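You operate a simulated robot arm through the tools that you are given. There is no shell and no other tool. Be economical: measure what you need, move in short steps, check, and stop when the job is done.

The job below is to be done with a simulated robot arm. You get a single attempt, and the scene is never put back.

JOB
Clamp the block with the blue end in the flat vice, brush the spatter off, then loosen the vice.
Fine: the wire brush with the teal back goes back to its spot; the block stays on the vice's bed; leave the stop and the other blocks.
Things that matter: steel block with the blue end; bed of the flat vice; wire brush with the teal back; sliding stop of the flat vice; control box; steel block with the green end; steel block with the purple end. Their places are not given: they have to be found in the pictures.

Only the result counts: the job must be done as asked and must still hold three seconds after the hand-in. Knocking over, shifting, dropping, spilling or breaking anything else fails it.

ROBOT AND FRAMES
A 7-joint arm with a two-finger parallel gripper, fixed in place. Base frame: the origin is at the foot of the arm, x ahead of it, y to its left, z up; the work surface is at about z = 0. Units: m, degrees, N and s.
With the tool pointing down near the work surface it reaches from about 0.24 to 0.62 m from the base axis. Its first joint turns from -66.0 to 66.0 degrees. Payload 2.6 kg.
Tool frame: the origin (TCP) lies between the finger pads and is the grasp point; the fingertips stand 0.03 m ahead of it; z points along the fingers, y is the line along which they close. The gripper opens to 0.094 m. The fingers are 0.028 m wide and 0.01 m thick; the gripper's body (0.05 by 0.096 m) begins 0.055 m behind the TCP.
Orientation is told as [roll, pitch, yaw] about the base's x, y, z axes, in that order, counted from this pose: with the fingers straight down and closing along the base's y, the tool's x points along the base's -x, its y along +y and its z along -z.

CONTROLS
- The arm moves only by the tool nudge_tool. Its argument "motion" is a list of rows, each a list of 3 entries, a list of its own where there are three numbers: the shift along the base's x, y, z in m, then the turn, a rotation vector about the base's x, y, z in degrees, then the closure, from 0 (fully open) to 1 (shut). In form: [[[x, y, z], [wx, wy, wz], claw], ...]. A call has 1 to 12 rows; each row shifts and turns the commanded pose from where the row before left it. Rows are played at 5 a second. More than 0.05 m and 8.6 degrees between two rows, or a gripper value outside its range, and nothing of the call is played. A pose out of reach is approached as far as the arm can. The call stops where the force on the tool passes 40 N (or 10 N more than at its start, if that is more) or the arm is blocked; 0.2 s more then pass. Each finger travels about 0.072 m/s and halts on what it meets, pressing with about 27 N; the grip force reading is that of the motor and also rises with nothing between the fingers. The clock runs only during rows and for 0.2 s after the last one: add rows that do not move to give the fingers time. The reply holds the time, the measured pose of the TCP, the force on the tool along the base axes, the opening and the grip force, in the units named above and with some noise.
- Cameras (640 x 400 px; columns grow to the right, rows downward): "scene" is fixed at [0.0301, 0.4217, 0.5743]; the picture's right is [-0.84, -0.54, 0.00], its down [-0.25, 0.40, -0.88] and it looks along [0.47, -0.74, -0.47] (base axes); focal length 268 px, centre (320, 200). "wrist" rides on the gripper at [0.076, 0.014, -0.102] in the tool frame; the picture's right is [-0.18, 0.98, 0.00], its down [-0.75, -0.14, -0.64] and it looks along [-0.63, -0.12, 0.77] (tool axes); focal length 243 px, centre (320, 200).
- capture(camera): a new picture of that camera. The clock stands still meanwhile.
- probe_pixels(camera, pixels): for up to 12 pixels [column, row] of the newest picture of that camera ("zoom" is the newest enlarged one), the place [x, y, z] in the base frame of the surface seen there, good to about 0.002 m. The clock stands still meanwhile.
- inspect(camera, box): a new picture of the part [left, top, right, bottom] of that camera's present view, enlarged. The clock stands still meanwhile.
- job_done(): hands the job in; it is judged then, once.

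Go step by step. Measure first, check grasps and placings, and put right what went wrong. The budget is 80 turns and 38 pictures, counting those below and the enlarged ones. Unless the task says otherwise, let go and move clear before handing in, and close with one line.

The tools are called after ">>>" as name(argument=value, ...) on one line, values as JSON. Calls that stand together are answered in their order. nudge_tool: Moves the arm, as the interface text tells. Its arguments: {"type":"object","properties":{"motion":{"type":"array","items":{"type":"array"}}},"required":["motion"]} The other tools are called the same way: capture (camera) takes a picture; probe_pixels (camera, pixels) gives the place of the surface under pixels of a picture; inspect (camera, box) takes an enlarged picture of a part of a camera's view; job_done () hands the job in.

At the start:

```text
time_s: 0.0
eef_pos: [0.339, -0.0131, 0.382]
ee_rot: [0.0, 0.1, 0.0]
ft_force: [-0.1, -0.3, -0.8]
finger_gap: 0.094
gripper_force: 0.0
```

scene: 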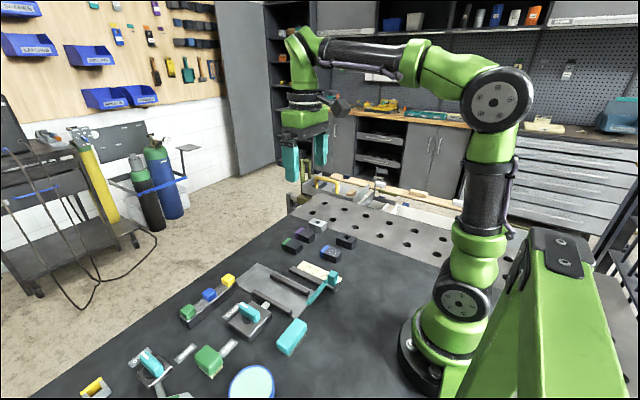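
wrist: 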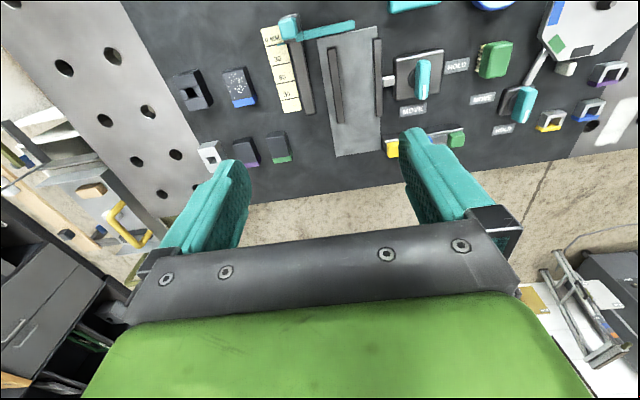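

The wrist picture shows the vice bed around (350,90), a blue-ended block near (240,88), and several controls to the right. I'll enlarge these areas to identify them.

>>> inspect(camera="wrist", box=[160, 0, 400, 170])

>>> inspect(camera="wrist", box=[370, 0, 640, 170])

>>> inspect(camera="scene", box=[160, 210, 380, 400])

```text
2.35 times, centred on (280, 85) of wrist
```

zoom: 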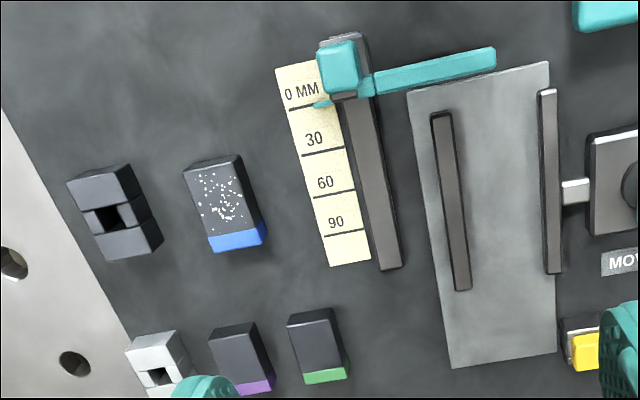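

```text
2.35 times, centred on (505, 85) of wrist
```

zoom: 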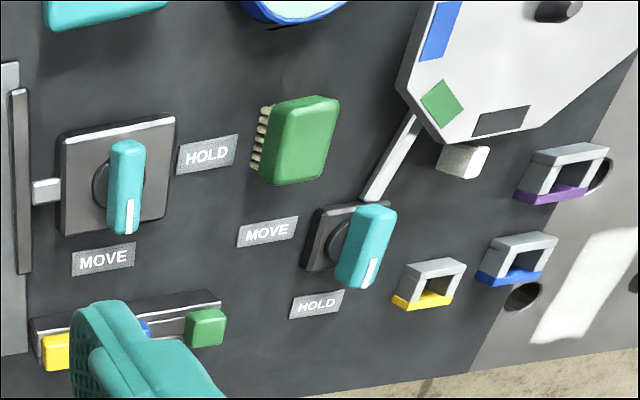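

```text
2.11 times, centred on (270, 305) of scene
```

zoom: 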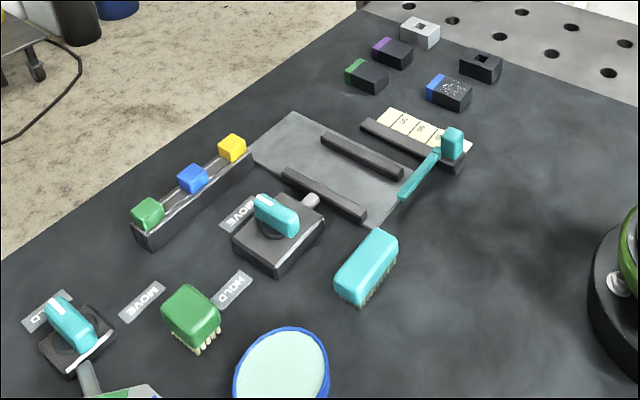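

The blue-ended block with spatter is at zoom (450,92), the teal brush at (365,265), and the vice knob at (278,215), pointing to MOVE. I'll probe the main points in this zoom.

>>> probe_pixels(camera="zoom", pixels=[[453, 88], [437, 88], [365, 255], [275, 213], [360, 155], [325, 195], [345, 180], [451, 140], [420, 175], [192, 176], [148, 210], [232, 145]])

>>> inspect(camera="scene", box=[220, 240, 350, 340])

>>> inspect(camera="scene", box=[60, 300, 250, 400])

```text
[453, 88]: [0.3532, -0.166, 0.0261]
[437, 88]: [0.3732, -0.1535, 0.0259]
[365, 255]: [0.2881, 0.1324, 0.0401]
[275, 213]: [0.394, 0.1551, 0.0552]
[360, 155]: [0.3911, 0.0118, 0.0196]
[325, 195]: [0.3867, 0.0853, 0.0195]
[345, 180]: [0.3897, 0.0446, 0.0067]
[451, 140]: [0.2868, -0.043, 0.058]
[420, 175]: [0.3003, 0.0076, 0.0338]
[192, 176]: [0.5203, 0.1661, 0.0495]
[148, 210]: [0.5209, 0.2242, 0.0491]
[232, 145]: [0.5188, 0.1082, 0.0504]
```

```text
4.00 times, centred on (285, 290) of scene
```

zoom: 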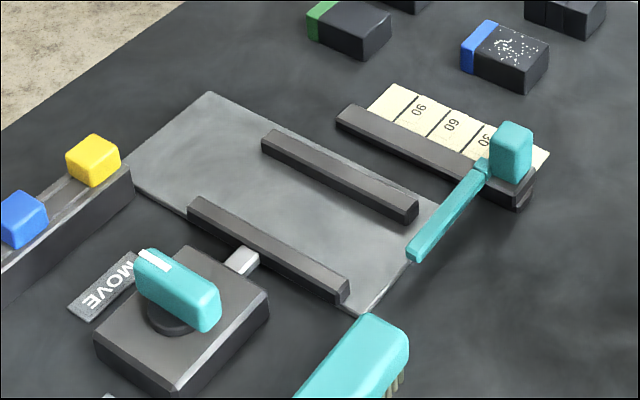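

```text
3.37 times, centred on (155, 350) of scene
```

zoom: 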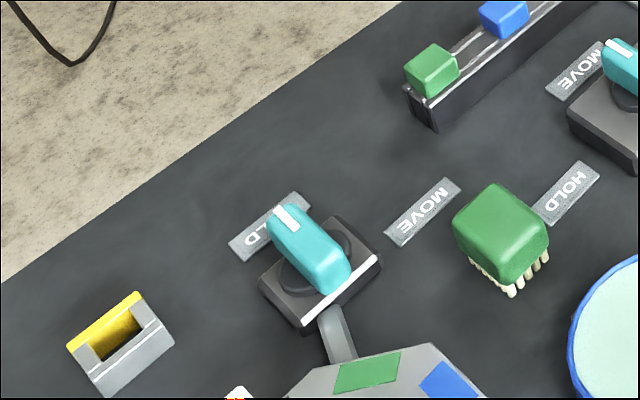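

The blue block is at about (0.36,-0.16) and its top is at z 0.026. The jaws are at y≈0.012 and 0.085, and the knob is at (0.394,0.155). I'll back the arm up so the wrist camera sees the brush and vice whole.

>>> nudge_tool(motion=[[[-0.04, 0.02, -0.04], [0, 0, 0], 0], [[-0.04, 0.02, -0.04], [0, 0, 0], 0], [[0, 0, 0], [0, 0, 0], 0]])

>>> capture(camera="wrist")

```text
refused: row 1 steps farther than a row can; nothing moved
```

```text
30 pictures are left
```

wrist: 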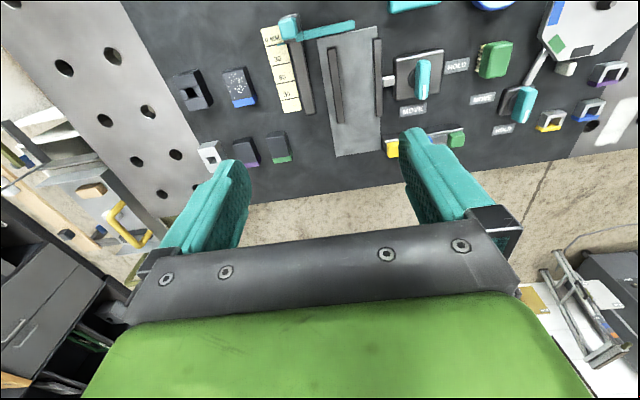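

The steps were longer than 0.05 m in total, so nothing moved. I'll repeat with shorter ones.

>>> nudge_tool(motion=[[[-0.03, 0.015, -0.03], [0, 0, 0], 0], [[-0.03, 0.015, -0.03], [0, 0, 0], 0], [[-0.03, 0.015, -0.02], [0, 0, 0], 0], [[0, 0, 0], [0, 0, 0], 0]])

>>> capture(camera="wrist")

```text
time_s: 1.0
eef_pos: [0.2453, 0.033, 0.2985]
ee_rot: [0.0, 0.0, -0.2]
ft_force: [0.4, -0.4, 0.2]
finger_gap: 0.0942
gripper_force: 0.1
```

```text
29 pictures are left
```

wrist: 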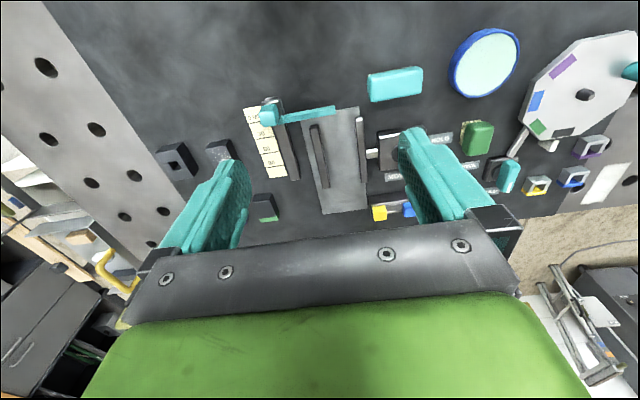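

Everything is visible now: the brush at (395,84), the vice jaws at (320,155) and (362,148), and the bed. I'll zoom in on the vice and probe edges.

>>> inspect(camera="wrist", box=[200, 55, 440, 225])

```text
2.35 times, centred on (320, 140) of wrist
```

zoom: 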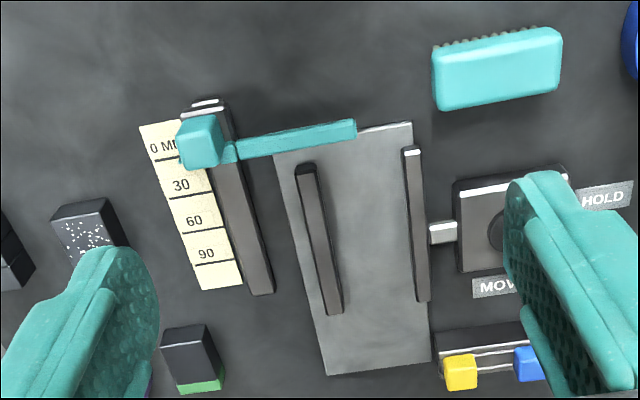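

>>> probe_pixels(camera="zoom", pixels=[[440, 57], [556, 36], [444, 102], [554, 84], [305, 168], [333, 308], [411, 155], [422, 298], [350, 128], [370, 200], [415, 128], [330, 368]])

>>> probe_pixels(camera="zoom", pixels=[[313, 168], [404, 155], [342, 308], [414, 298], [56, 216], [102, 203], [70, 245], [118, 240], [205, 140], [240, 150], [442, 232], [470, 230]])

```text
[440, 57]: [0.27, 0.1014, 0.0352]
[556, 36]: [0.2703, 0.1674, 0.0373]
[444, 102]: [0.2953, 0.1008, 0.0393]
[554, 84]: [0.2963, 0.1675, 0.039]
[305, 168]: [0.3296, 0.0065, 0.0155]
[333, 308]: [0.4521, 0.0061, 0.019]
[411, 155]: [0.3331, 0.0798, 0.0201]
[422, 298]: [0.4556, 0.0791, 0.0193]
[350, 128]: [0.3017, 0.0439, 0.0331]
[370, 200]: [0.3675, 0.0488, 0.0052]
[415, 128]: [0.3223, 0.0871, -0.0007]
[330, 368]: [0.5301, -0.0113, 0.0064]
```

```text
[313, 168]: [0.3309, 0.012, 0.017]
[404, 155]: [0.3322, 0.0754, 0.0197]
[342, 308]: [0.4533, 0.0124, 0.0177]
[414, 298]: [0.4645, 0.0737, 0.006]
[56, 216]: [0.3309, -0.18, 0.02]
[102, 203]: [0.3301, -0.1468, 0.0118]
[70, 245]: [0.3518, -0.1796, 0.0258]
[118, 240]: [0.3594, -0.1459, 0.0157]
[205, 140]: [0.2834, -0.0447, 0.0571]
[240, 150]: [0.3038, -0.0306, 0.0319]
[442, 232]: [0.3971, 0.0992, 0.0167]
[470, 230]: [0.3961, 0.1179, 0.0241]
```

The jaws' inner faces are at y≈0.013 and 0.076, spanning x 0.33–0.455. The block is about 0.05 (x) by 0.034 (y), so I'll grip it by its ends along x and move above it while turning 90°.

>>> nudge_tool(motion=[[[0.01, -0.018, -0.009], [0, 0, 8.2], 0], [[0.01, -0.018, -0.009], [0, 0, 8.2], 0], [[0.01, -0.018, -0.009], [0, 0, 8.2], 0], [[0.01, -0.018, -0.009], [0, 0, 8.2], 0], [[0.01, -0.018, -0.009], [0, 0, 8.2], 0], [[0.01, -0.018, -0.009], [0, 0, 8.2], 0], [[0.01, -0.018, -0.009], [0, 0, 8.2], 0], [[0.01, -0.018, -0.009], [0, 0, 8.2], 0], [[0.01, -0.018, -0.009], [0, 0, 8.2], 0], [[0.01, -0.018, -0.009], [0, 0, 8.2], 0], [[0.01, -0.018, -0.009], [0, 0, 8.0], 0], [[0, 0, 0], [0, 0, 0], 0]])

>>> capture(camera="wrist")

```text
time_s: 3.6
eef_pos: [0.3571, -0.1687, 0.2034]
ee_rot: [0.0, 0.1, 90.1]
ft_force: [-0.2, 0.1, -0.3]
finger_gap: 0.0945
gripper_force: 0.0
```

```text
27 pictures are left
```

wrist: 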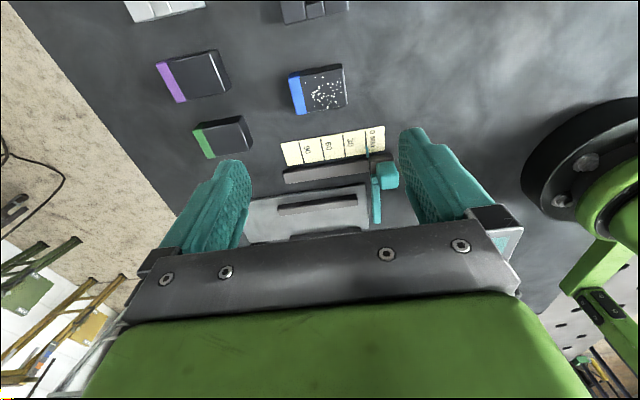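

The blue block is clear at (318,90) and its edges look slightly rotated only by perspective. I'll zoom in and probe its corners.

>>> inspect(camera="wrist", box=[260, 50, 380, 130])

>>> probe_pixels(camera="wrist", pixels=[[292, 79], [340, 67], [304, 110], [345, 102], [168, 62], [230, 118], [243, 148], [192, 88]])

```text
5.00 times, centred on (320, 90) of wrist
```

zoom: 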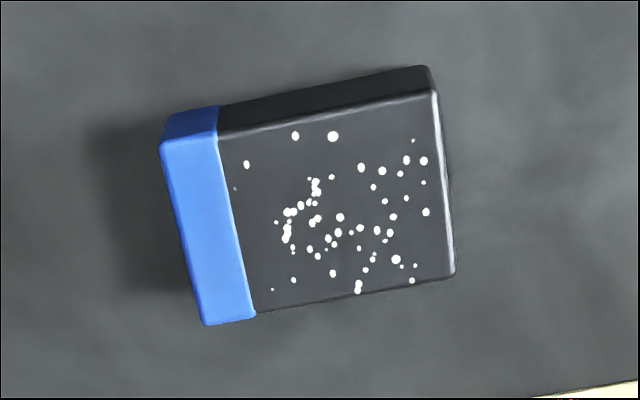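

```text
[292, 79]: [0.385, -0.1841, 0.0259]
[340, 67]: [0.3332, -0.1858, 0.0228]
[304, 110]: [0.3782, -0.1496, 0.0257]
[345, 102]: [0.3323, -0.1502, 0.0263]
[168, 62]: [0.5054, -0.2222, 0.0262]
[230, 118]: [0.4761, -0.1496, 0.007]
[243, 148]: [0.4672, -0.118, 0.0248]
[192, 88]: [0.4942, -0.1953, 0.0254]
```

>>> probe_pixels(camera="zoom", pixels=[[165, 150], [203, 318], [250, 310], [450, 270], [432, 95], [222, 138], [186, 235], [442, 180], [340, 118], [350, 285]])

```text
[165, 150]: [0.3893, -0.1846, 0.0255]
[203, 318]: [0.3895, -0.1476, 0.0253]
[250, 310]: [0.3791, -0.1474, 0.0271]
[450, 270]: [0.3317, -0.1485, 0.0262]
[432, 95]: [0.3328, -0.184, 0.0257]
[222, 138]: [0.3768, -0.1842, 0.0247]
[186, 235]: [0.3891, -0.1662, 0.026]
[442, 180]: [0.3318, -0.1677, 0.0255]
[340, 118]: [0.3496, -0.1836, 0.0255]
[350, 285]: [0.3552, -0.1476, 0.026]
```

The block is axis-aligned, centred at (0.3607,-0.166), 0.058 by 0.037 by 0.026. I'll descend over it and grip it by its ends.

>>> nudge_tool(motion=[[[0.0036, 0.0029, -0.04], [0, 0, 0], 0], [[0, 0, -0.04], [0, 0, 0], 0], [[0, 0, -0.04], [0, 0, 0], 0], [[0, 0, -0.03], [0, 0, 0], 0], [[0, 0, -0.014], [0, 0, 0], 0], [[0, 0, 0], [0, 0, 0], 0]])

```text
time_s: 5.0
eef_pos: [0.3601, -0.163, 0.0411]
ee_rot: [0.1, 0.0, 89.9]
ft_force: [-0.1, 0.0, -0.4]
finger_gap: 0.0939
gripper_force: 0.1
```

The readings put me 2–3 mm off in y, so I'll correct that, lower slightly and close.

>>> nudge_tool(motion=[[[0, -0.002, -0.003], [0, 0, 0], 0], [[0, 0, 0], [0, 0, 0], 0.3], [[0, 0, 0], [0, 0, 0], 0.6], [[0, 0, 0], [0, 0, 0], 0.6], [[0, 0, 0], [0, 0, 0], 0.6]])

```text
time_s: 6.2
eef_pos: [0.3604, -0.1656, 0.0369]
ee_rot: [0.0, 0.1, 89.8]
ft_force: [-2.6, 0.1, 1.9]
finger_gap: 0.0597
gripper_force: 27.6
```

The gap of 0.0597 with 27 N means the block is held. I'll lift it and carry it over the vice, at about (0.394, 0.036).

>>> nudge_tool(motion=[[[0, 0, 0.03], [0, 0, 0], 0.65], [[0, 0, 0.04], [0, 0, 0], 0.65], [[0.004, 0.025, 0.02], [0, 0, 0], 0.65], [[0.005, 0.035, 0], [0, 0, 0], 0.65], [[0.005, 0.035, 0], [0, 0, 0], 0.65], [[0.006, 0.035, 0], [0, 0, 0], 0.65], [[0.007, 0.035, 0], [0, 0, 0], 0.65], [[0.0066, 0.037, 0], [0, 0, 0], 0.65], [[0, 0, 0], [0, 0, 0], 0.65], [[0, 0, 0], [0, 0, 0], 0.65]])

>>> inspect(camera="scene", box=[220, 220, 350, 320])

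```text
time_s: 8.4
eef_pos: [0.3914, 0.0398, 0.1253]
ee_rot: [0.0, 0.1, 89.9]
ft_force: [-0.1, -0.3, -4.9]
finger_gap: 0.0596
gripper_force: 26.9
```

```text
4.00 times, centred on (285, 270) of scene
```

zoom: 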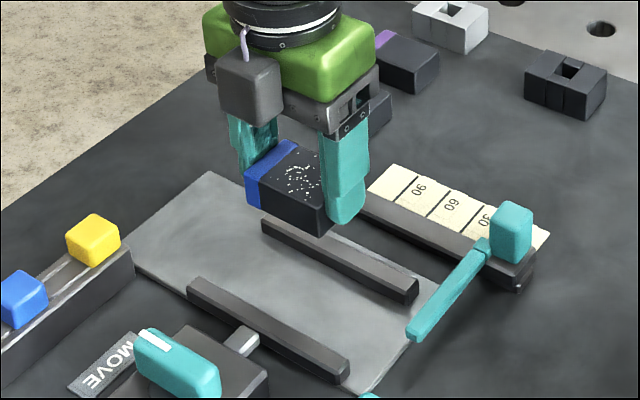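

The block is held level above the bed, with clearance to both jaws. I'll lower it.

>>> nudge_tool(motion=[[[0.001, -0.002, -0.03], [0, 0, 0], 0.65], [[0.001, 0, -0.025], [0, 0, 0], 0.65], [[0, 0, -0.015], [0, 0, 0], 0.65], [[0, 0, -0.005], [0, 0, 0], 0.65], [[0, 0, 0], [0, 0, 0], 0.65], [[0, 0, 0], [0, 0, 0], 0.65]])

```text
time_s: 9.8
eef_pos: [0.3973, 0.035, 0.0516]
ee_rot: [-0.1, 0.0, 89.8]
ft_force: [0.5, 0.7, -4.9]
finger_gap: 0.0594
gripper_force: 27.1
```

>>> nudge_tool(motion=[[[0, 0, -0.003], [0, 0, 0], 0.65], [[0, 0, -0.002], [0, 0, 0], 0.65], [[0, 0, -0.0015], [0, 0, 0], 0.65], [[0, 0, 0], [0, 0, 0], 0.65]])

>>> inspect(camera="scene", box=[220, 220, 350, 320])

```text
time_s: 10.8
eef_pos: [0.3968, 0.0346, 0.0448]
ee_rot: [0.0, 0.0, 90.0]
ft_force: [0.5, 1.0, -4.9]
finger_gap: 0.0595
gripper_force: 27.2
```

```text
4.00 times, centred on (285, 270) of scene
```

zoom: 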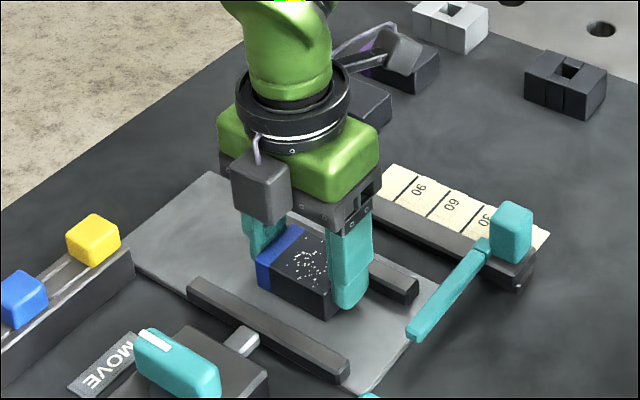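

The force still shows the full weight, so there is no bed contact yet. I'll continue in 1 mm steps.

>>> nudge_tool(motion=[[[0, 0, -0.001], [0, 0, 0], 0.65], [[0, 0, -0.001], [0, 0, 0], 0.65], [[0, 0, 0], [0, 0, 0], 0.65]])

```text
time_s: 11.6
eef_pos: [0.3983, 0.0344, 0.0422]
ee_rot: [0.0, -0.1, 89.9]
ft_force: [-5.9, 6.5, 4.8]
finger_gap: 0.0597
gripper_force: 26.8
```

There is contact with the bed now: z force went from -4.9 to +4.8, with a slight push from the fixed jaw. I'll open and rise.

>>> nudge_tool(motion=[[[0, 0, 0], [0, 0, 0], 0.4], [[0, 0, 0], [0, 0, 0], 0.2], [[0, 0, 0], [0, 0, 0], 0.2], [[0, 0, 0.03], [0, 0, 0], 0.2], [[0, 0, 0.04], [0, 0, 0], 0.1], [[0, 0, 0.04], [0, 0, 0], 0], [[0, -0.03, 0.03], [0, 0, 0], 0], [[0, -0.03, 0.03], [0, 0, 0], 0], [[0, 0, 0], [0, 0, 0], 0]])

>>> capture(camera="wrist")

```text
time_s: 13.6
eef_pos: [0.3985, -0.026, 0.2129]
ee_rot: [0.0, -0.1, 90.1]
ft_force: [-0.1, -0.7, -0.4]
finger_gap: 0.0942
gripper_force: 0.0
```

```text
23 pictures are left
```

wrist: 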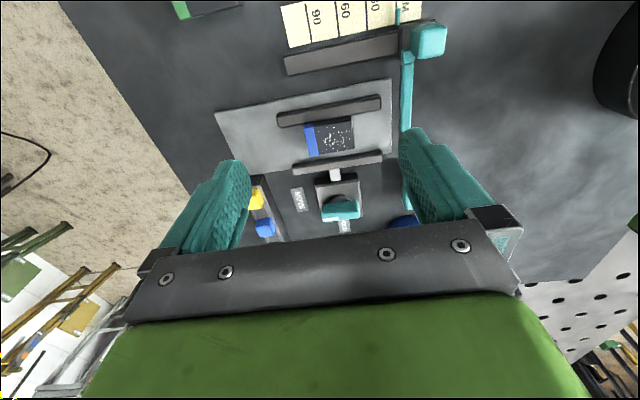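

>>> inspect(camera="wrist", box=[230, 70, 420, 240])

>>> probe_pixels(camera="wrist", pixels=[[305, 128], [310, 155], [352, 124], [354, 149], [328, 208], [352, 208], [340, 205], [340, 184]])

```text
2.35 times, centred on (325, 155) of wrist
```

zoom: 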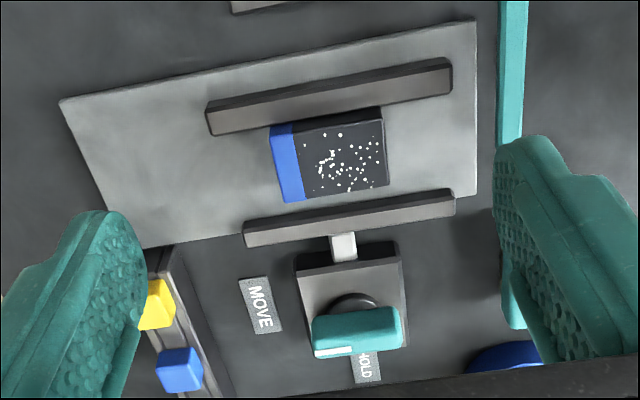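

```text
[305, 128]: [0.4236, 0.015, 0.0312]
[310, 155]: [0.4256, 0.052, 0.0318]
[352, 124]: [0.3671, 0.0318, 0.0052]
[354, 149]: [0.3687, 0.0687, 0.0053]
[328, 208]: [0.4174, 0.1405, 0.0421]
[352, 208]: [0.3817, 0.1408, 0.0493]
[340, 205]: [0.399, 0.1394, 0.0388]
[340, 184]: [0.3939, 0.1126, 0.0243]
```

The block sits flat on the bed against the fixed jaw (y 0.015–0.052). Now I'll measure the knob in the scene view.

>>> inspect(camera="scene", box=[220, 280, 300, 345])

```text
6.15 times, centred on (260, 312) of scene
```

zoom: 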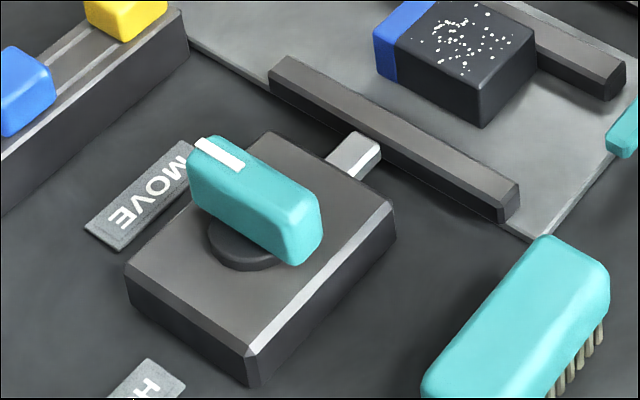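

>>> probe_pixels(camera="zoom", pixels=[[198, 150], [222, 138], [292, 212], [315, 195], [255, 175], [240, 195], [190, 190], [245, 260], [300, 240], [185, 270], [335, 215], [150, 380]])

```text
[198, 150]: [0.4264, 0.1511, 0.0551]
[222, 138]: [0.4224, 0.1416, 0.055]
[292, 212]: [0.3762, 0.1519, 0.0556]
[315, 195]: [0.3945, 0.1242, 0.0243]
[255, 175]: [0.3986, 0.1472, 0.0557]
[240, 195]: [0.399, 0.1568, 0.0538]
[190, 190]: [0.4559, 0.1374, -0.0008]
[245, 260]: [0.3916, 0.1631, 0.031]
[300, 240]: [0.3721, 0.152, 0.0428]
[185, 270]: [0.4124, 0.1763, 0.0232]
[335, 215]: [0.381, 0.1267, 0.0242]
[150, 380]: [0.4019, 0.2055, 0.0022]
```

The knob handle spans x 0.371–0.427, y 0.140–0.158, with its top at 0.056 and its axis about (0.399,0.149). HOLD is towards +y, so it needs +90°. I'll turn back to yaw 0 and move above the knob.

>>> nudge_tool(motion=[[[0, 0.016, -0.004], [0, 0, -8.2], 0], [[0, 0.016, -0.004], [0, 0, -8.2], 0], [[0, 0.016, -0.004], [0, 0, -8.2], 0], [[0, 0.016, -0.004], [0, 0, -8.2], 0], [[0, 0.016, -0.004], [0, 0, -8.2], 0], [[0, 0.016, -0.004], [0, 0, -8.2], 0.1], [[0, 0.016, -0.004], [0, 0, -8.2], 0.2], [[0, 0.016, -0.004], [0, 0, -8.2], 0.3], [[0, 0.016, -0.004], [0, 0, -8.2], 0.4], [[0, 0.016, -0.004], [0, 0, -8.2], 0.4], [[0, 0.015, -0.004], [0, 0, -8.0], 0.4], [[0, 0, 0], [0, 0, 0], 0.4]])

>>> capture(camera="wrist")

```text
time_s: 16.2
eef_pos: [0.3978, 0.1484, 0.1692]
ee_rot: [0.0, 0.1, -0.1]
ft_force: [-0.2, 0.5, -0.2]
finger_gap: 0.0566
gripper_force: 0.1
```

```text
20 pictures are left
```

wrist: 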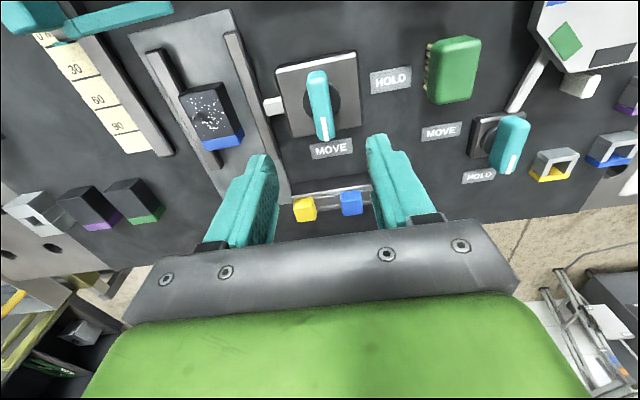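

I'm over the knob with a 0.057 gap. I'll descend around the handle (TCP z≈0.064) and close.

>>> nudge_tool(motion=[[[0.001, 0, -0.04], [0, 0, 0], 0.4], [[0, 0, -0.035], [0, 0, 0], 0.4], [[0, 0, -0.02], [0, 0, 0], 0.4], [[0, 0, -0.01], [0, 0, 0], 0.4], [[0, 0, 0], [0, 0, 0], 0.4], [[0, 0, 0], [0, 0, 0], 0.7], [[0, 0, 0], [0, 0, 0], 0.9], [[0, 0, 0], [0, 0, 0], 0.9], [[0, 0, 0], [0, 0, 0], 0.9]])

```text
time_s: 18.2
eef_pos: [0.3996, 0.1498, 0.0628]
ee_rot: [0.2, 0.0, 0.2]
ft_force: [4.2, 12.8, -7.7]
finger_gap: 0.0177
gripper_force: 45.6
```

The handle is gripped (gap 0.0177). I'll turn it towards HOLD, a third of the way first.

>>> nudge_tool(motion=[[[0, 0, 0], [0, 0, 7.5], 0.9], [[0, 0, 0], [0, 0, 7.5], 0.9], [[0, 0, 0], [0, 0, 7.5], 0.9], [[0, 0, 0], [0, 0, 7.5], 0.9]])

```text
time_s: 19.2
eef_pos: [0.4004, 0.1506, 0.0634]
ee_rot: [0.0, -0.2, 30.3]
ft_force: [16.7, 21.0, -18.9]
finger_gap: 0.0181
gripper_force: 45.0
```

Turning works (30°), but side forces are building. I'll shift 1 mm with the force to relieve it and look.

>>> nudge_tool(motion=[[[0.0005, 0.001, -0.0008], [0, 0, 0], 0.9], [[0, 0, 0], [0, 0, 0], 0.9]])

>>> inspect(camera="scene", box=[200, 250, 330, 350])

```text
time_s: 19.8
eef_pos: [0.4001, 0.1496, 0.0624]
ee_rot: [0.0, 0.0, 29.9]
ft_force: [-2.9, 8.1, -0.9]
finger_gap: 0.018
gripper_force: 45.2
```

```text
4.00 times, centred on (265, 300) of scene
```

zoom: 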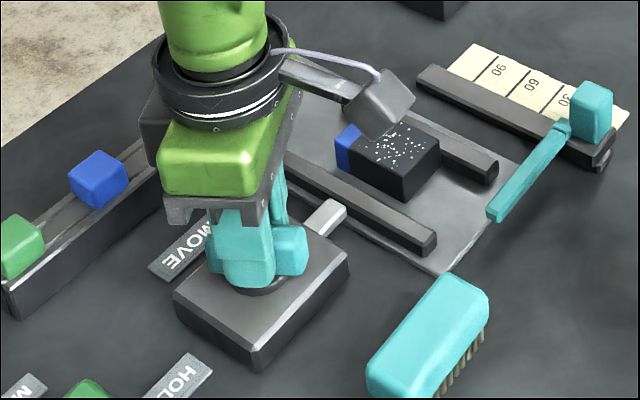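

The force dropped and the jaw is already advancing (its rod is longer). I'll continue turning.

>>> nudge_tool(motion=[[[0, 0, 0], [0, 0, 7.5], 0.9], [[0, 0, 0], [0, 0, 7.5], 0.9], [[0, 0, 0], [0, 0, 7.5], 0.9], [[0, 0, 0], [0, 0, 7.5], 0.9]])

```text
time_s: 20.8
eef_pos: [0.3991, 0.1493, 0.063]
ee_rot: [-0.1, 0.1, 60.0]
ft_force: [-13.9, -4.9, 25.0]
finger_gap: 0.0177
gripper_force: 45.3
```

At 60°, I'll relieve the forces (-x, up) and complete the turn to 90°.

>>> nudge_tool(motion=[[[-0.0005, 0, 0.001], [0, 0, 0], 0.9], [[0, 0, 0], [0, 0, 7.5], 0.9], [[0, 0, 0], [0, 0, 7.5], 0.9], [[0, 0, 0], [0, 0, 7.5], 0.9], [[0, 0, 0], [0, 0, 7.5], 0.9], [[0, 0, 0], [0, 0, 0], 0.9]])

>>> inspect(camera="scene", box=[200, 250, 330, 350])

```text
time_s: 22.2
eef_pos: [0.4003, 0.1493, 0.0621]
ee_rot: [-0.1, 0.0, 90.1]
ft_force: [17.0, 1.8, -10.9]
finger_gap: 0.0178
gripper_force: 45.3
```

```text
4.00 times, centred on (265, 300) of scene
```

zoom: 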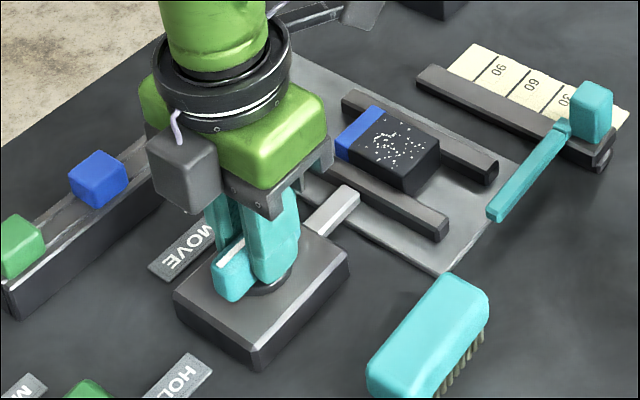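

The knob points to HOLD and the jaw has moved up to the block. I'll release, rise, and check.

>>> nudge_tool(motion=[[[0, 0, 0], [0, 0, 0], 0.7], [[0, 0, 0], [0, 0, 0], 0.4], [[0, 0, 0], [0, 0, 0], 0.4], [[0, 0, 0.03], [0, 0, 0], 0.4], [[0, 0, 0.04], [0, 0, 0], 0.4], [[0, -0.03, 0.03], [0, 0, 0], 0.4], [[0, -0.04, 0.02], [0, 0, 0], 0.2], [[0, -0.04, 0.01], [0, 0, 0], 0], [[0, -0.04, 0.01], [0, 0, 0], 0], [[0, 0, 0], [0, 0, 0], 0]])

>>> inspect(camera="wrist", box=[230, 70, 420, 240])

```text
time_s: 24.4
eef_pos: [0.3999, 0.0006, 0.2026]
ee_rot: [0.0, 0.0, 90.0]
ft_force: [0.1, -0.2, 0.6]
finger_gap: 0.0938
gripper_force: 0.1
```

```text
2.35 times, centred on (325, 155) of wrist
```

zoom: 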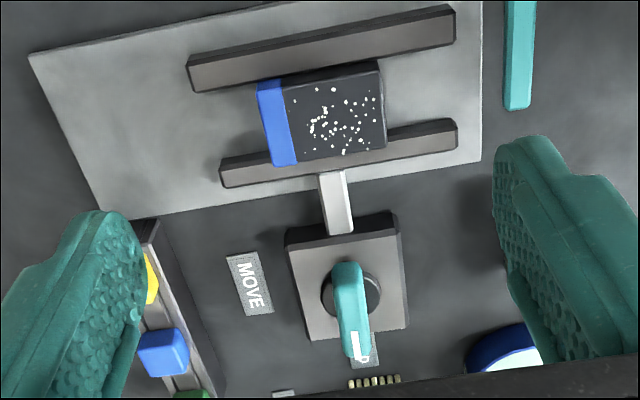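

The block is clamped between both jaws with the knob at HOLD. Next is the teal brush, so I'll inspect its shape closely.

>>> inspect(camera="scene", box=[265, 310, 320, 365])

```text
7.27 times, centred on (292, 338) of scene
```

zoom: 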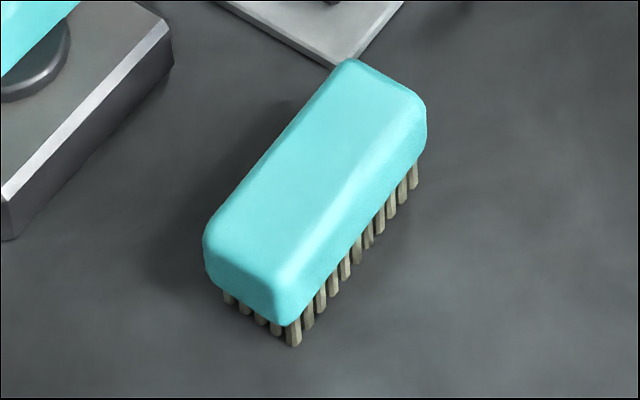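

>>> probe_pixels(camera="zoom", pixels=[[285, 190], [235, 180], [340, 215], [350, 225], [350, 250], [300, 320], [296, 342], [222, 272], [245, 258], [375, 80], [420, 115], [415, 185]])

```text
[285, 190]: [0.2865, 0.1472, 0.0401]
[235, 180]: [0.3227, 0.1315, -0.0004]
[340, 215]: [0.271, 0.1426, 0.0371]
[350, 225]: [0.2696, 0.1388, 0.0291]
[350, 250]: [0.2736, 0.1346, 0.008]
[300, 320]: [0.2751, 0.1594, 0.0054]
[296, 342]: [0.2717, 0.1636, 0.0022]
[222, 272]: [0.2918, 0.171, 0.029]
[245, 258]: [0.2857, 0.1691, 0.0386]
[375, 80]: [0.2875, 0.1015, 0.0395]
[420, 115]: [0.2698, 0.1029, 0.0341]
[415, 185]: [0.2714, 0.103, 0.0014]
```

The brush back is centred at (0.284,0.135), about 0.03 wide in x, z 0.015–0.040. I'll move over it with yaw 90, then descend to TCP z≈0.049.

>>> nudge_tool(motion=[[[-0.029, 0.0335, -0.015], [0, 0, 0], 0.1], [[-0.029, 0.0335, -0.02], [0, 0, 0], 0.3], [[-0.029, 0.0335, -0.02], [0, 0, 0], 0.3], [[-0.029, 0.0339, -0.02], [0, 0, 0], 0.3], [[0, 0, 0], [0, 0, 0], 0.3], [[0, 0, -0.03], [0, 0, 0], 0.3], [[0, 0, -0.03], [0, 0, 0], 0.3], [[0, 0, -0.015], [0, 0, 0], 0.3], [[0, 0, 0], [0, 0, 0], 0.3], [[0, 0, 0], [0, 0, 0], 0.3]])

```text
time_s: 26.6
eef_pos: [0.2824, 0.1374, 0.0538]
ee_rot: [0.0, -0.1, 89.9]
ft_force: [-0.2, 0.9, 0.0]
finger_gap: 0.0658
gripper_force: 0.0
```

>>> nudge_tool(motion=[[[0.001, -0.001, -0.004], [0, 0, 0], 0.3], [[0, 0, 0], [0, 0, 0], 0.5], [[0, 0, 0], [0, 0, 0], 0.6], [[0, 0, 0], [0, 0, 0], 0.75], [[0, 0, 0], [0, 0, 0], 0.75], [[0, 0, 0], [0, 0, 0], 0.75]])

>>> inspect(camera="scene", box=[220, 260, 350, 360])

```text
time_s: 28.0
eef_pos: [0.2845, 0.1358, 0.0502]
ee_rot: [0.0, 0.0, 90.0]
ft_force: [0.2, 0.1, 0.5]
finger_gap: 0.0331
gripper_force: 27.0
```

```text
4.00 times, centred on (285, 310) of scene
```

zoom: 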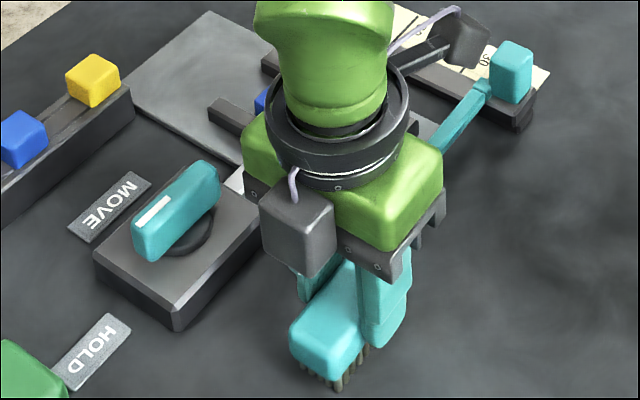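

The brush is gripped (gap 0.033), picked at TCP (0.2845,0.1358,0.050). I'll lift it and go above the block.

>>> nudge_tool(motion=[[[0, 0, 0.04], [0, 0, 0], 0.75], [[0, 0, 0.04], [0, 0, 0], 0.75], [[0.028, -0.0255, 0], [0, 0, 0], 0.75], [[0.028, -0.0255, 0], [0, 0, 0], 0.75], [[0.028, -0.0255, 0], [0, 0, 0], 0.75], [[0.0275, -0.0255, 0], [0, 0, 0], 0.75], [[0, 0, 0], [0, 0, 0], 0.75], [[0, 0, -0.03], [0, 0, 0], 0.75], [[0, 0, -0.01], [0, 0, 0], 0.75], [[0, 0, 0], [0, 0, 0], 0.75]])

>>> inspect(camera="scene", box=[220, 220, 350, 320])

```text
time_s: 30.2
eef_pos: [0.3961, 0.0302, 0.088]
ee_rot: [-0.1, 0.1, 90.0]
ft_force: [0.7, 0.6, -0.9]
finger_gap: 0.0333
gripper_force: 26.7
```

```text
4.00 times, centred on (285, 270) of scene
```

zoom: 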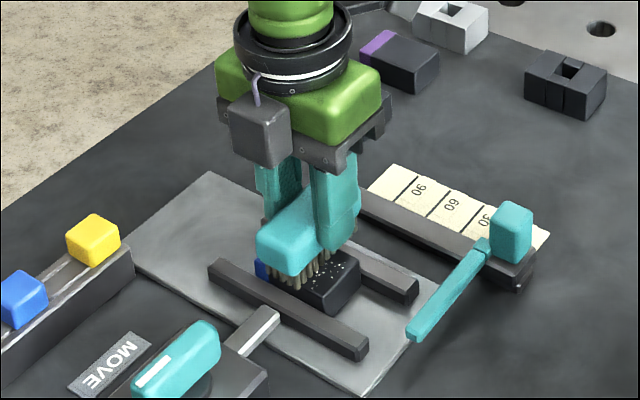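

Just above the block now. I'll lower in small steps to light contact.

>>> nudge_tool(motion=[[[0, 0.002, -0.003], [0, 0, 0], 0.75], [[0, 0, -0.002], [0, 0, 0], 0.75], [[0, 0, -0.001], [0, 0, 0], 0.75], [[0, 0, 0], [0, 0, 0], 0.75]])

```text
time_s: 31.2
eef_pos: [0.3957, 0.0338, 0.0825]
ee_rot: [0.1, 0.0, 90.0]
ft_force: [-1.2, -0.2, 5.3]
finger_gap: 0.0333
gripper_force: 27.8
```

Contact of about 6 N. I'll sweep back and forth along x across the whole top.

>>> nudge_tool(motion=[[[0.012, 0, 0], [0, 0, 0], 0.75], [[0.012, 0, 0], [0, 0, 0], 0.75], [[0.01, 0, 0], [0, 0, 0], 0.75], [[-0.016, 0, 0], [0, 0, 0], 0.75], [[-0.018, 0, 0], [0, 0, 0], 0.75], [[-0.018, 0, 0], [0, 0, 0], 0.75], [[-0.016, 0, 0], [0, 0, 0], 0.75], [[0.016, 0, 0], [0, 0, 0], 0.75], [[0.018, 0, 0], [0, 0, 0], 0.75], [[0.018, 0, 0], [0, 0, 0], 0.75], [[0.016, 0, 0], [0, 0, 0], 0.75], [[0, 0, 0], [0, 0, 0], 0.75]])

>>> inspect(camera="scene", box=[220, 220, 350, 320])

```text
time_s: 33.8
eef_pos: [0.4294, 0.0332, 0.0846]
ee_rot: [0.0, 0.1, 89.9]
ft_force: [0.4, -0.2, -0.9]
finger_gap: 0.0331
gripper_force: 26.6
```

```text
4.00 times, centred on (285, 270) of scene
```

zoom: 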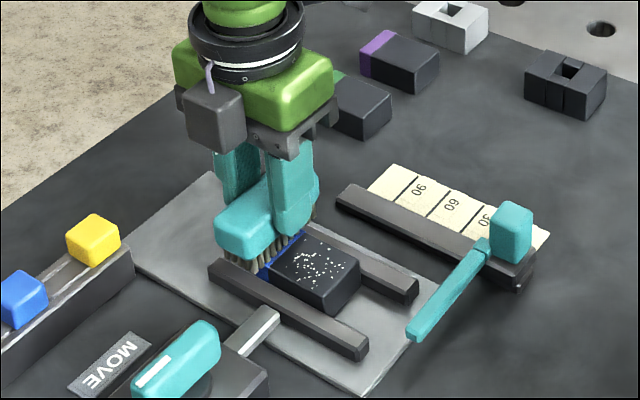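

The force is -0.9 and spatter remains, so the brush lost contact. I'll go back over the block and press slightly lower before sweeping.

>>> nudge_tool(motion=[[[-0.016, 0, 0], [0, 0, 0], 0.75], [[-0.016, 0, -0.001], [0, 0, 0], 0.75], [[0, 0, -0.001], [0, 0, 0], 0.75], [[0, 0, 0], [0, 0, 0], 0.75]])

```text
time_s: 34.8
eef_pos: [0.3992, 0.0336, 0.0833]
ee_rot: [0.0, 0.0, 89.8]
ft_force: [-2.5, -0.7, 5.9]
finger_gap: 0.0331
gripper_force: 26.9
```

>>> nudge_tool(motion=[[[0, 0, -0.001], [0, 0, 0], 0.75], [[0.01, 0, 0], [0, 0, 0], 0.75], [[0.01, 0, 0], [0, 0, 0], 0.75], [[-0.012, 0, 0], [0, 0, 0], 0.75], [[-0.012, 0, 0], [0, 0, 0], 0.75], [[-0.012, 0, 0], [0, 0, 0], 0.75], [[-0.008, 0, 0], [0, 0, 0], 0.75]])

```text
time_s: 36.4
eef_pos: [0.3767, 0.0324, 0.0833]
ee_rot: [-0.5, 0.0, 90.0]
ft_force: [8.9, -0.5, 26.6]
finger_gap: 0.0332
gripper_force: 26.7
```

The contact is firm now (27 N). I'll ease up a little and keep stroking.

>>> nudge_tool(motion=[[[0, 0, 0.0005], [0, 0, 0], 0.75], [[-0.008, 0, 0], [0, 0, 0], 0.75], [[0.012, 0, 0], [0, 0, 0], 0.75], [[0.012, 0, 0], [0, 0, 0], 0.75], [[0.012, 0, 0], [0, 0, 0], 0.75], [[0.012, 0, 0], [0, 0, 0], 0.75], [[0.01, 0, 0], [0, 0, 0], 0.75], [[0, 0, 0], [0, 0, 0], 0.75]])

>>> inspect(camera="scene", box=[240, 240, 330, 310])

```text
time_s: 38.2
eef_pos: [0.4216, 0.0348, 0.0808]
ee_rot: [0.0, 0.1, 90.1]
ft_force: [-2.2, -1.2, 6.9]
finger_gap: 0.0333
gripper_force: 27.4
```

```text
5.71 times, centred on (285, 275) of scene
```

zoom: 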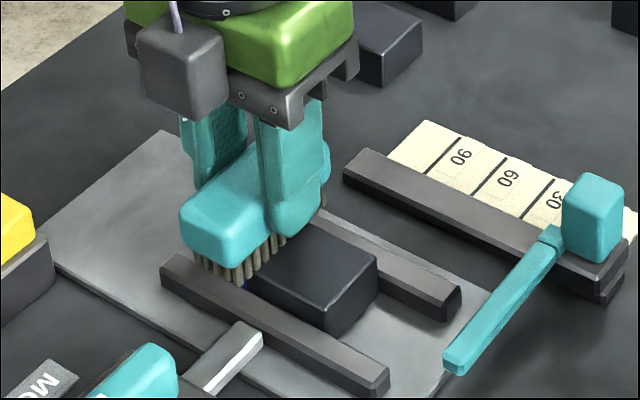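

The visible top is clean. I'll make one more pass across the blue end, then lift and check the whole face.

>>> nudge_tool(motion=[[[-0.012, 0, 0], [0, 0, 0], 0.75], [[-0.012, 0, 0], [0, 0, 0], 0.75], [[0.012, 0, 0], [0, 0, 0], 0.75], [[0.012, 0, 0], [0, 0, 0], 0.75], [[0, 0, 0.02], [0, 0, 0], 0.75], [[0, 0, 0.04], [0, 0, 0], 0.75], [[-0.03, 0.02, 0], [0, 0, 0], 0.75], [[-0.03, 0.02, 0], [0, 0, 0], 0.75], [[-0.03, 0.02, 0], [0, 0, 0], 0.75], [[0, 0, 0], [0, 0, 0], 0.75]])

>>> inspect(camera="scene", box=[220, 230, 350, 330])

```text
time_s: 40.4
eef_pos: [0.3332, 0.0939, 0.1419]
ee_rot: [0.0, 0.0, 90.1]
ft_force: [0.3, -0.1, -0.8]
finger_gap: 0.0332
gripper_force: 26.9
```

```text
4.00 times, centred on (285, 280) of scene
```

zoom: 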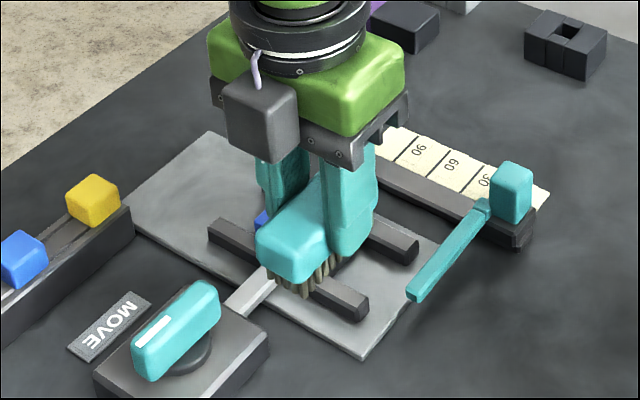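

The arm blocks the view. I'll move above the brush's spot and look again from there.

>>> nudge_tool(motion=[[[-0.0245, 0.021, 0], [0, 0, 0], 0.75], [[-0.0243, 0.021, 0], [0, 0, 0], 0.75], [[0, 0, -0.03], [0, 0, 0], 0.75], [[0, 0, 0], [0, 0, 0], 0.75], [[0, 0, 0], [0, 0, 0], 0.75]])

>>> capture(camera="scene")

```text
time_s: 41.6
eef_pos: [0.2842, 0.1346, 0.1112]
ee_rot: [0.0, 0.0, 89.9]
ft_force: [-0.6, 0.8, -0.8]
finger_gap: 0.0334
gripper_force: 27.2
```

```text
10 pictures are left
```

scene: 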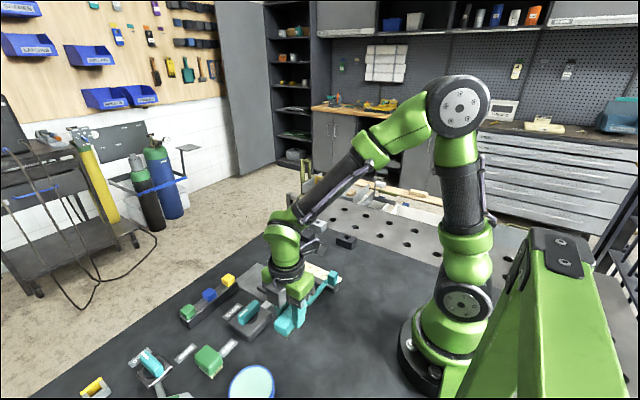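

The block is still hidden, so I'll set the brush down first and then check it; it stays clamped meanwhile.

>>> nudge_tool(motion=[[[0.0003, 0.001, -0.03], [0, 0, 0], 0.75], [[0, 0, -0.02], [0, 0, 0], 0.75], [[0, 0, -0.006], [0, 0, 0], 0.75], [[0, 0, -0.002], [0, 0, 0], 0.75], [[0, 0, 0], [0, 0, 0], 0.75]])

```text
time_s: 42.8
eef_pos: [0.2865, 0.1372, 0.0534]
ee_rot: [-0.1, -0.1, 90.0]
ft_force: [0.6, 0.8, -0.5]
finger_gap: 0.0332
gripper_force: 27.4
```

>>> nudge_tool(motion=[[[-0.001, -0.001, -0.0015], [0, 0, 0], 0.75], [[0, 0, -0.001], [0, 0, 0], 0.75], [[0, 0, 0], [0, 0, 0], 0.75]])

```text
time_s: 43.6
eef_pos: [0.2876, 0.1361, 0.0497]
ee_rot: [0.0, 0.0, 90.1]
ft_force: [0.2, 0.4, -0.4]
finger_gap: 0.0332
gripper_force: 26.8
```

No contact yet. I'll lower 1 mm more and shift slightly in -x.

>>> nudge_tool(motion=[[[-0.0015, 0, -0.0007], [0, 0, 0], 0.75], [[0, 0, -0.0005], [0, 0, 0], 0.75], [[0, 0, 0], [0, 0, 0], 0.75]])

```text
time_s: 44.4
eef_pos: [0.2827, 0.1364, 0.0499]
ee_rot: [-0.1, 0.0, 89.9]
ft_force: [0.3, 0.1, -0.6]
finger_gap: 0.0331
gripper_force: 27.0
```

>>> nudge_tool(motion=[[[0, 0, -0.0007], [0, 0, 0], 0.75], [[0, 0, -0.0005], [0, 0, 0], 0.75], [[0, 0, 0], [0, 0, 0], 0.75]])

```text
time_s: 45.2
eef_pos: [0.2833, 0.135, 0.0476]
ee_rot: [0.0, 0.0, 89.9]
ft_force: [-1.4, -2.9, 7.2]
finger_gap: 0.0331
gripper_force: 26.9
```

The brush is on the table (z force +7). I'll release, rise and move away, then view.

>>> nudge_tool(motion=[[[0, 0, 0.0005], [0, 0, 0], 0.6], [[0, 0, 0], [0, 0, 0], 0.4], [[0, 0, 0], [0, 0, 0], 0.4], [[0, 0, 0.03], [0, 0, 0], 0.4], [[0, 0, 0.04], [0, 0, 0], 0.4], [[0.01, -0.03, 0.03], [0, 0, 0], 0.4], [[0.02, -0.035, 0.02], [0, 0, 0], 0.4], [[0.025, -0.035, 0.02], [0, 0, 0], 0.4], [[0.03, -0.035, 0.01], [0, 0, 0], 0.4], [[0.03, 0, 0], [0, 0, 0], 0.4], [[0, 0, 0], [0, 0, 0], 0.4]])

>>> inspect(camera="wrist", box=[230, 70, 450, 240])

>>> inspect(camera="scene", box=[200, 240, 350, 360])

```text
time_s: 47.6
eef_pos: [0.3942, 0.0002, 0.1983]
ee_rot: [0.0, -0.1, 90.0]
ft_force: [0.8, 0.1, 0.0]
finger_gap: 0.0564
gripper_force: 0.1
```

```text
2.35 times, centred on (340, 155) of wrist
```

zoom: 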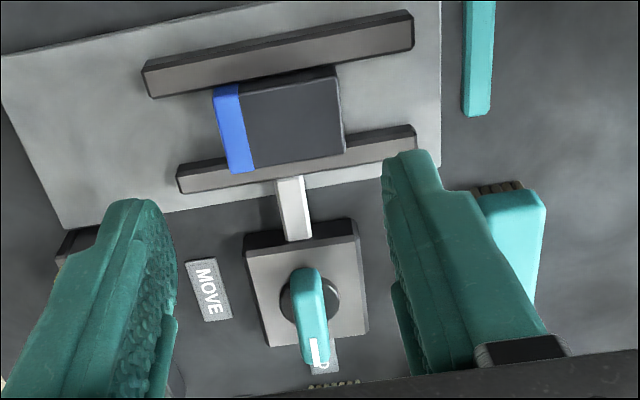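

```text
3.33 times, centred on (275, 300) of scene
```

zoom: 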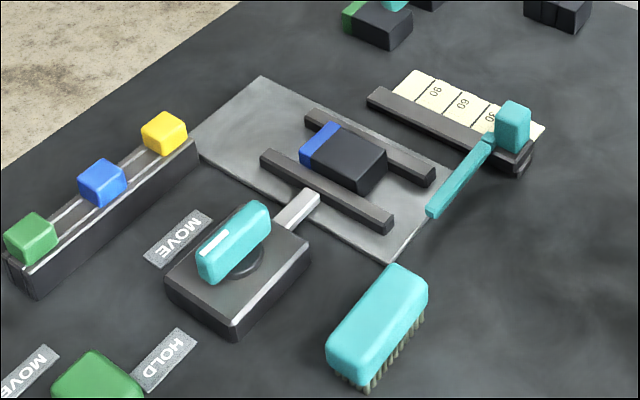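

The block is clean and still clamped, and the brush stands at its spot. I'll check the brush position in this zoom.

>>> probe_pixels(camera="zoom", pixels=[[370, 315], [398, 268], [424, 288], [335, 345], [345, 340], [208, 245], [262, 208]])

```text
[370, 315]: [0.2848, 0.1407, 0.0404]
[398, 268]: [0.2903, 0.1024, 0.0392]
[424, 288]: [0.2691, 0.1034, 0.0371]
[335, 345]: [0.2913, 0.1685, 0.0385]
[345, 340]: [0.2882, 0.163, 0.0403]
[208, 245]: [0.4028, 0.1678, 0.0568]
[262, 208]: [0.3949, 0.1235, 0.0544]
```

The brush matches its original place within about 2 mm. Now back to the knob at yaw 90 to turn it to MOVE.

>>> nudge_tool(motion=[[[0.0015, 0.037, -0.005], [0, 0, 0], 0.4], [[0.0015, 0.037, -0.005], [0, 0, 0], 0.4], [[0.0005, 0.037, -0.01], [0, 0, 0], 0.4], [[0.0005, 0.0375, -0.02], [0, 0, 0], 0.4], [[0, 0, -0.03], [0, 0, 0], 0.4], [[0, 0, -0.03], [0, 0, 0], 0.4], [[0, 0, 0], [0, 0, 0], 0.4], [[0, 0, 0], [0, 0, 0], 0.4]])

```text
time_s: 49.4
eef_pos: [0.4015, 0.1459, 0.1006]
ee_rot: [0.0, 0.0, 89.9]
ft_force: [0.1, 0.0, 0.4]
finger_gap: 0.0565
gripper_force: 0.0
```

>>> nudge_tool(motion=[[[-0.0015, 0.002, -0.025], [0, 0, 0], 0.4], [[0, 0, -0.012], [0, 0, 0], 0.4], [[0, 0, 0], [0, 0, 0], 0.4], [[0, 0, 0], [0, 0, 0], 0.7], [[0, 0, 0], [0, 0, 0], 0.9], [[0, 0, 0], [0, 0, 0], 0.9], [[0, 0, 0], [0, 0, 0], 0.9]])

```text
time_s: 51.0
eef_pos: [0.3994, 0.1491, 0.0613]
ee_rot: [0.0, 0.0, 89.9]
ft_force: [14.5, 3.7, -8.3]
finger_gap: 0.0177
gripper_force: 45.2
```

The handle is gripped again. I'll relieve the side load and turn back -30°.

>>> nudge_tool(motion=[[[0.0005, 0, -0.0003], [0, 0, 0], 0.9], [[0, 0, 0], [0, 0, -7.5], 0.9], [[0, 0, 0], [0, 0, -7.5], 0.9], [[0, 0, 0], [0, 0, -7.5], 0.9], [[0, 0, 0], [0, 0, -7.5], 0.9], [[0, 0, 0], [0, 0, 0], 0.9]])

```text
time_s: 52.0
eef_pos: [0.4006, 0.1483, 0.0627]
ee_rot: [0.1, 0.3, 67.1]
ft_force: [-3.1, -1.6, 1.0]
finger_gap: 0.0182
gripper_force: 45.2
stopped in row 5: the force on the tool passed its limit (the readings are from after the stop); the commanded pose is now the measured one
```

It stopped at 67° on a force spike, and the forces are now low. I'll continue turning in smaller bites.

>>> nudge_tool(motion=[[[0, 0, 0], [0, 0, -6], 0.9], [[0, 0, 0], [0, 0, -6], 0.9], [[0, 0, 0], [0, 0, -6], 0.9], [[0, 0, 0], [0, 0, 0], 0.9]])

```text
time_s: 53.0
eef_pos: [0.3997, 0.1483, 0.0621]
ee_rot: [0.1, 0.4, 49.0]
ft_force: [3.7, 3.9, -3.2]
finger_gap: 0.0178
gripper_force: 45.5
```

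>>> nudge_tool(motion=[[[0, 0, 0], [0, 0, -6], 0.9], [[0, 0, 0], [0, 0, -6], 0.9], [[0, 0, 0], [0, 0, -6], 0.9], [[0, 0, 0], [0, 0, -6], 0.9], [[0, 0, 0], [0, 0, 0], 0.9]])

```text
time_s: 54.2
eef_pos: [0.4002, 0.1489, 0.0609]
ee_rot: [0.2, 0.2, 24.8]
ft_force: [-18.7, 1.3, 20.5]
finger_gap: 0.0179
gripper_force: 44.5
```

I'll relieve (-x, up) and finish the turn to 0°.

>>> nudge_tool(motion=[[[-0.0007, 0, 0.0008], [0, 0, 0], 0.9], [[0, 0, 0], [0, 0, -6], 0.9], [[0, 0, 0], [0, 0, -6], 0.9], [[0, 0, 0], [0, 0, -6], 0.9], [[0, 0, 0], [0, 0, -6.5], 0.9], [[0, 0, 0], [0, 0, 0], 0.9]])

```text
time_s: 55.6
eef_pos: [0.3994, 0.1494, 0.0613]
ee_rot: [0.2, 0.2, 0.6]
ft_force: [0.5, 19.2, -21.3]
finger_gap: 0.0178
gripper_force: 44.7
```

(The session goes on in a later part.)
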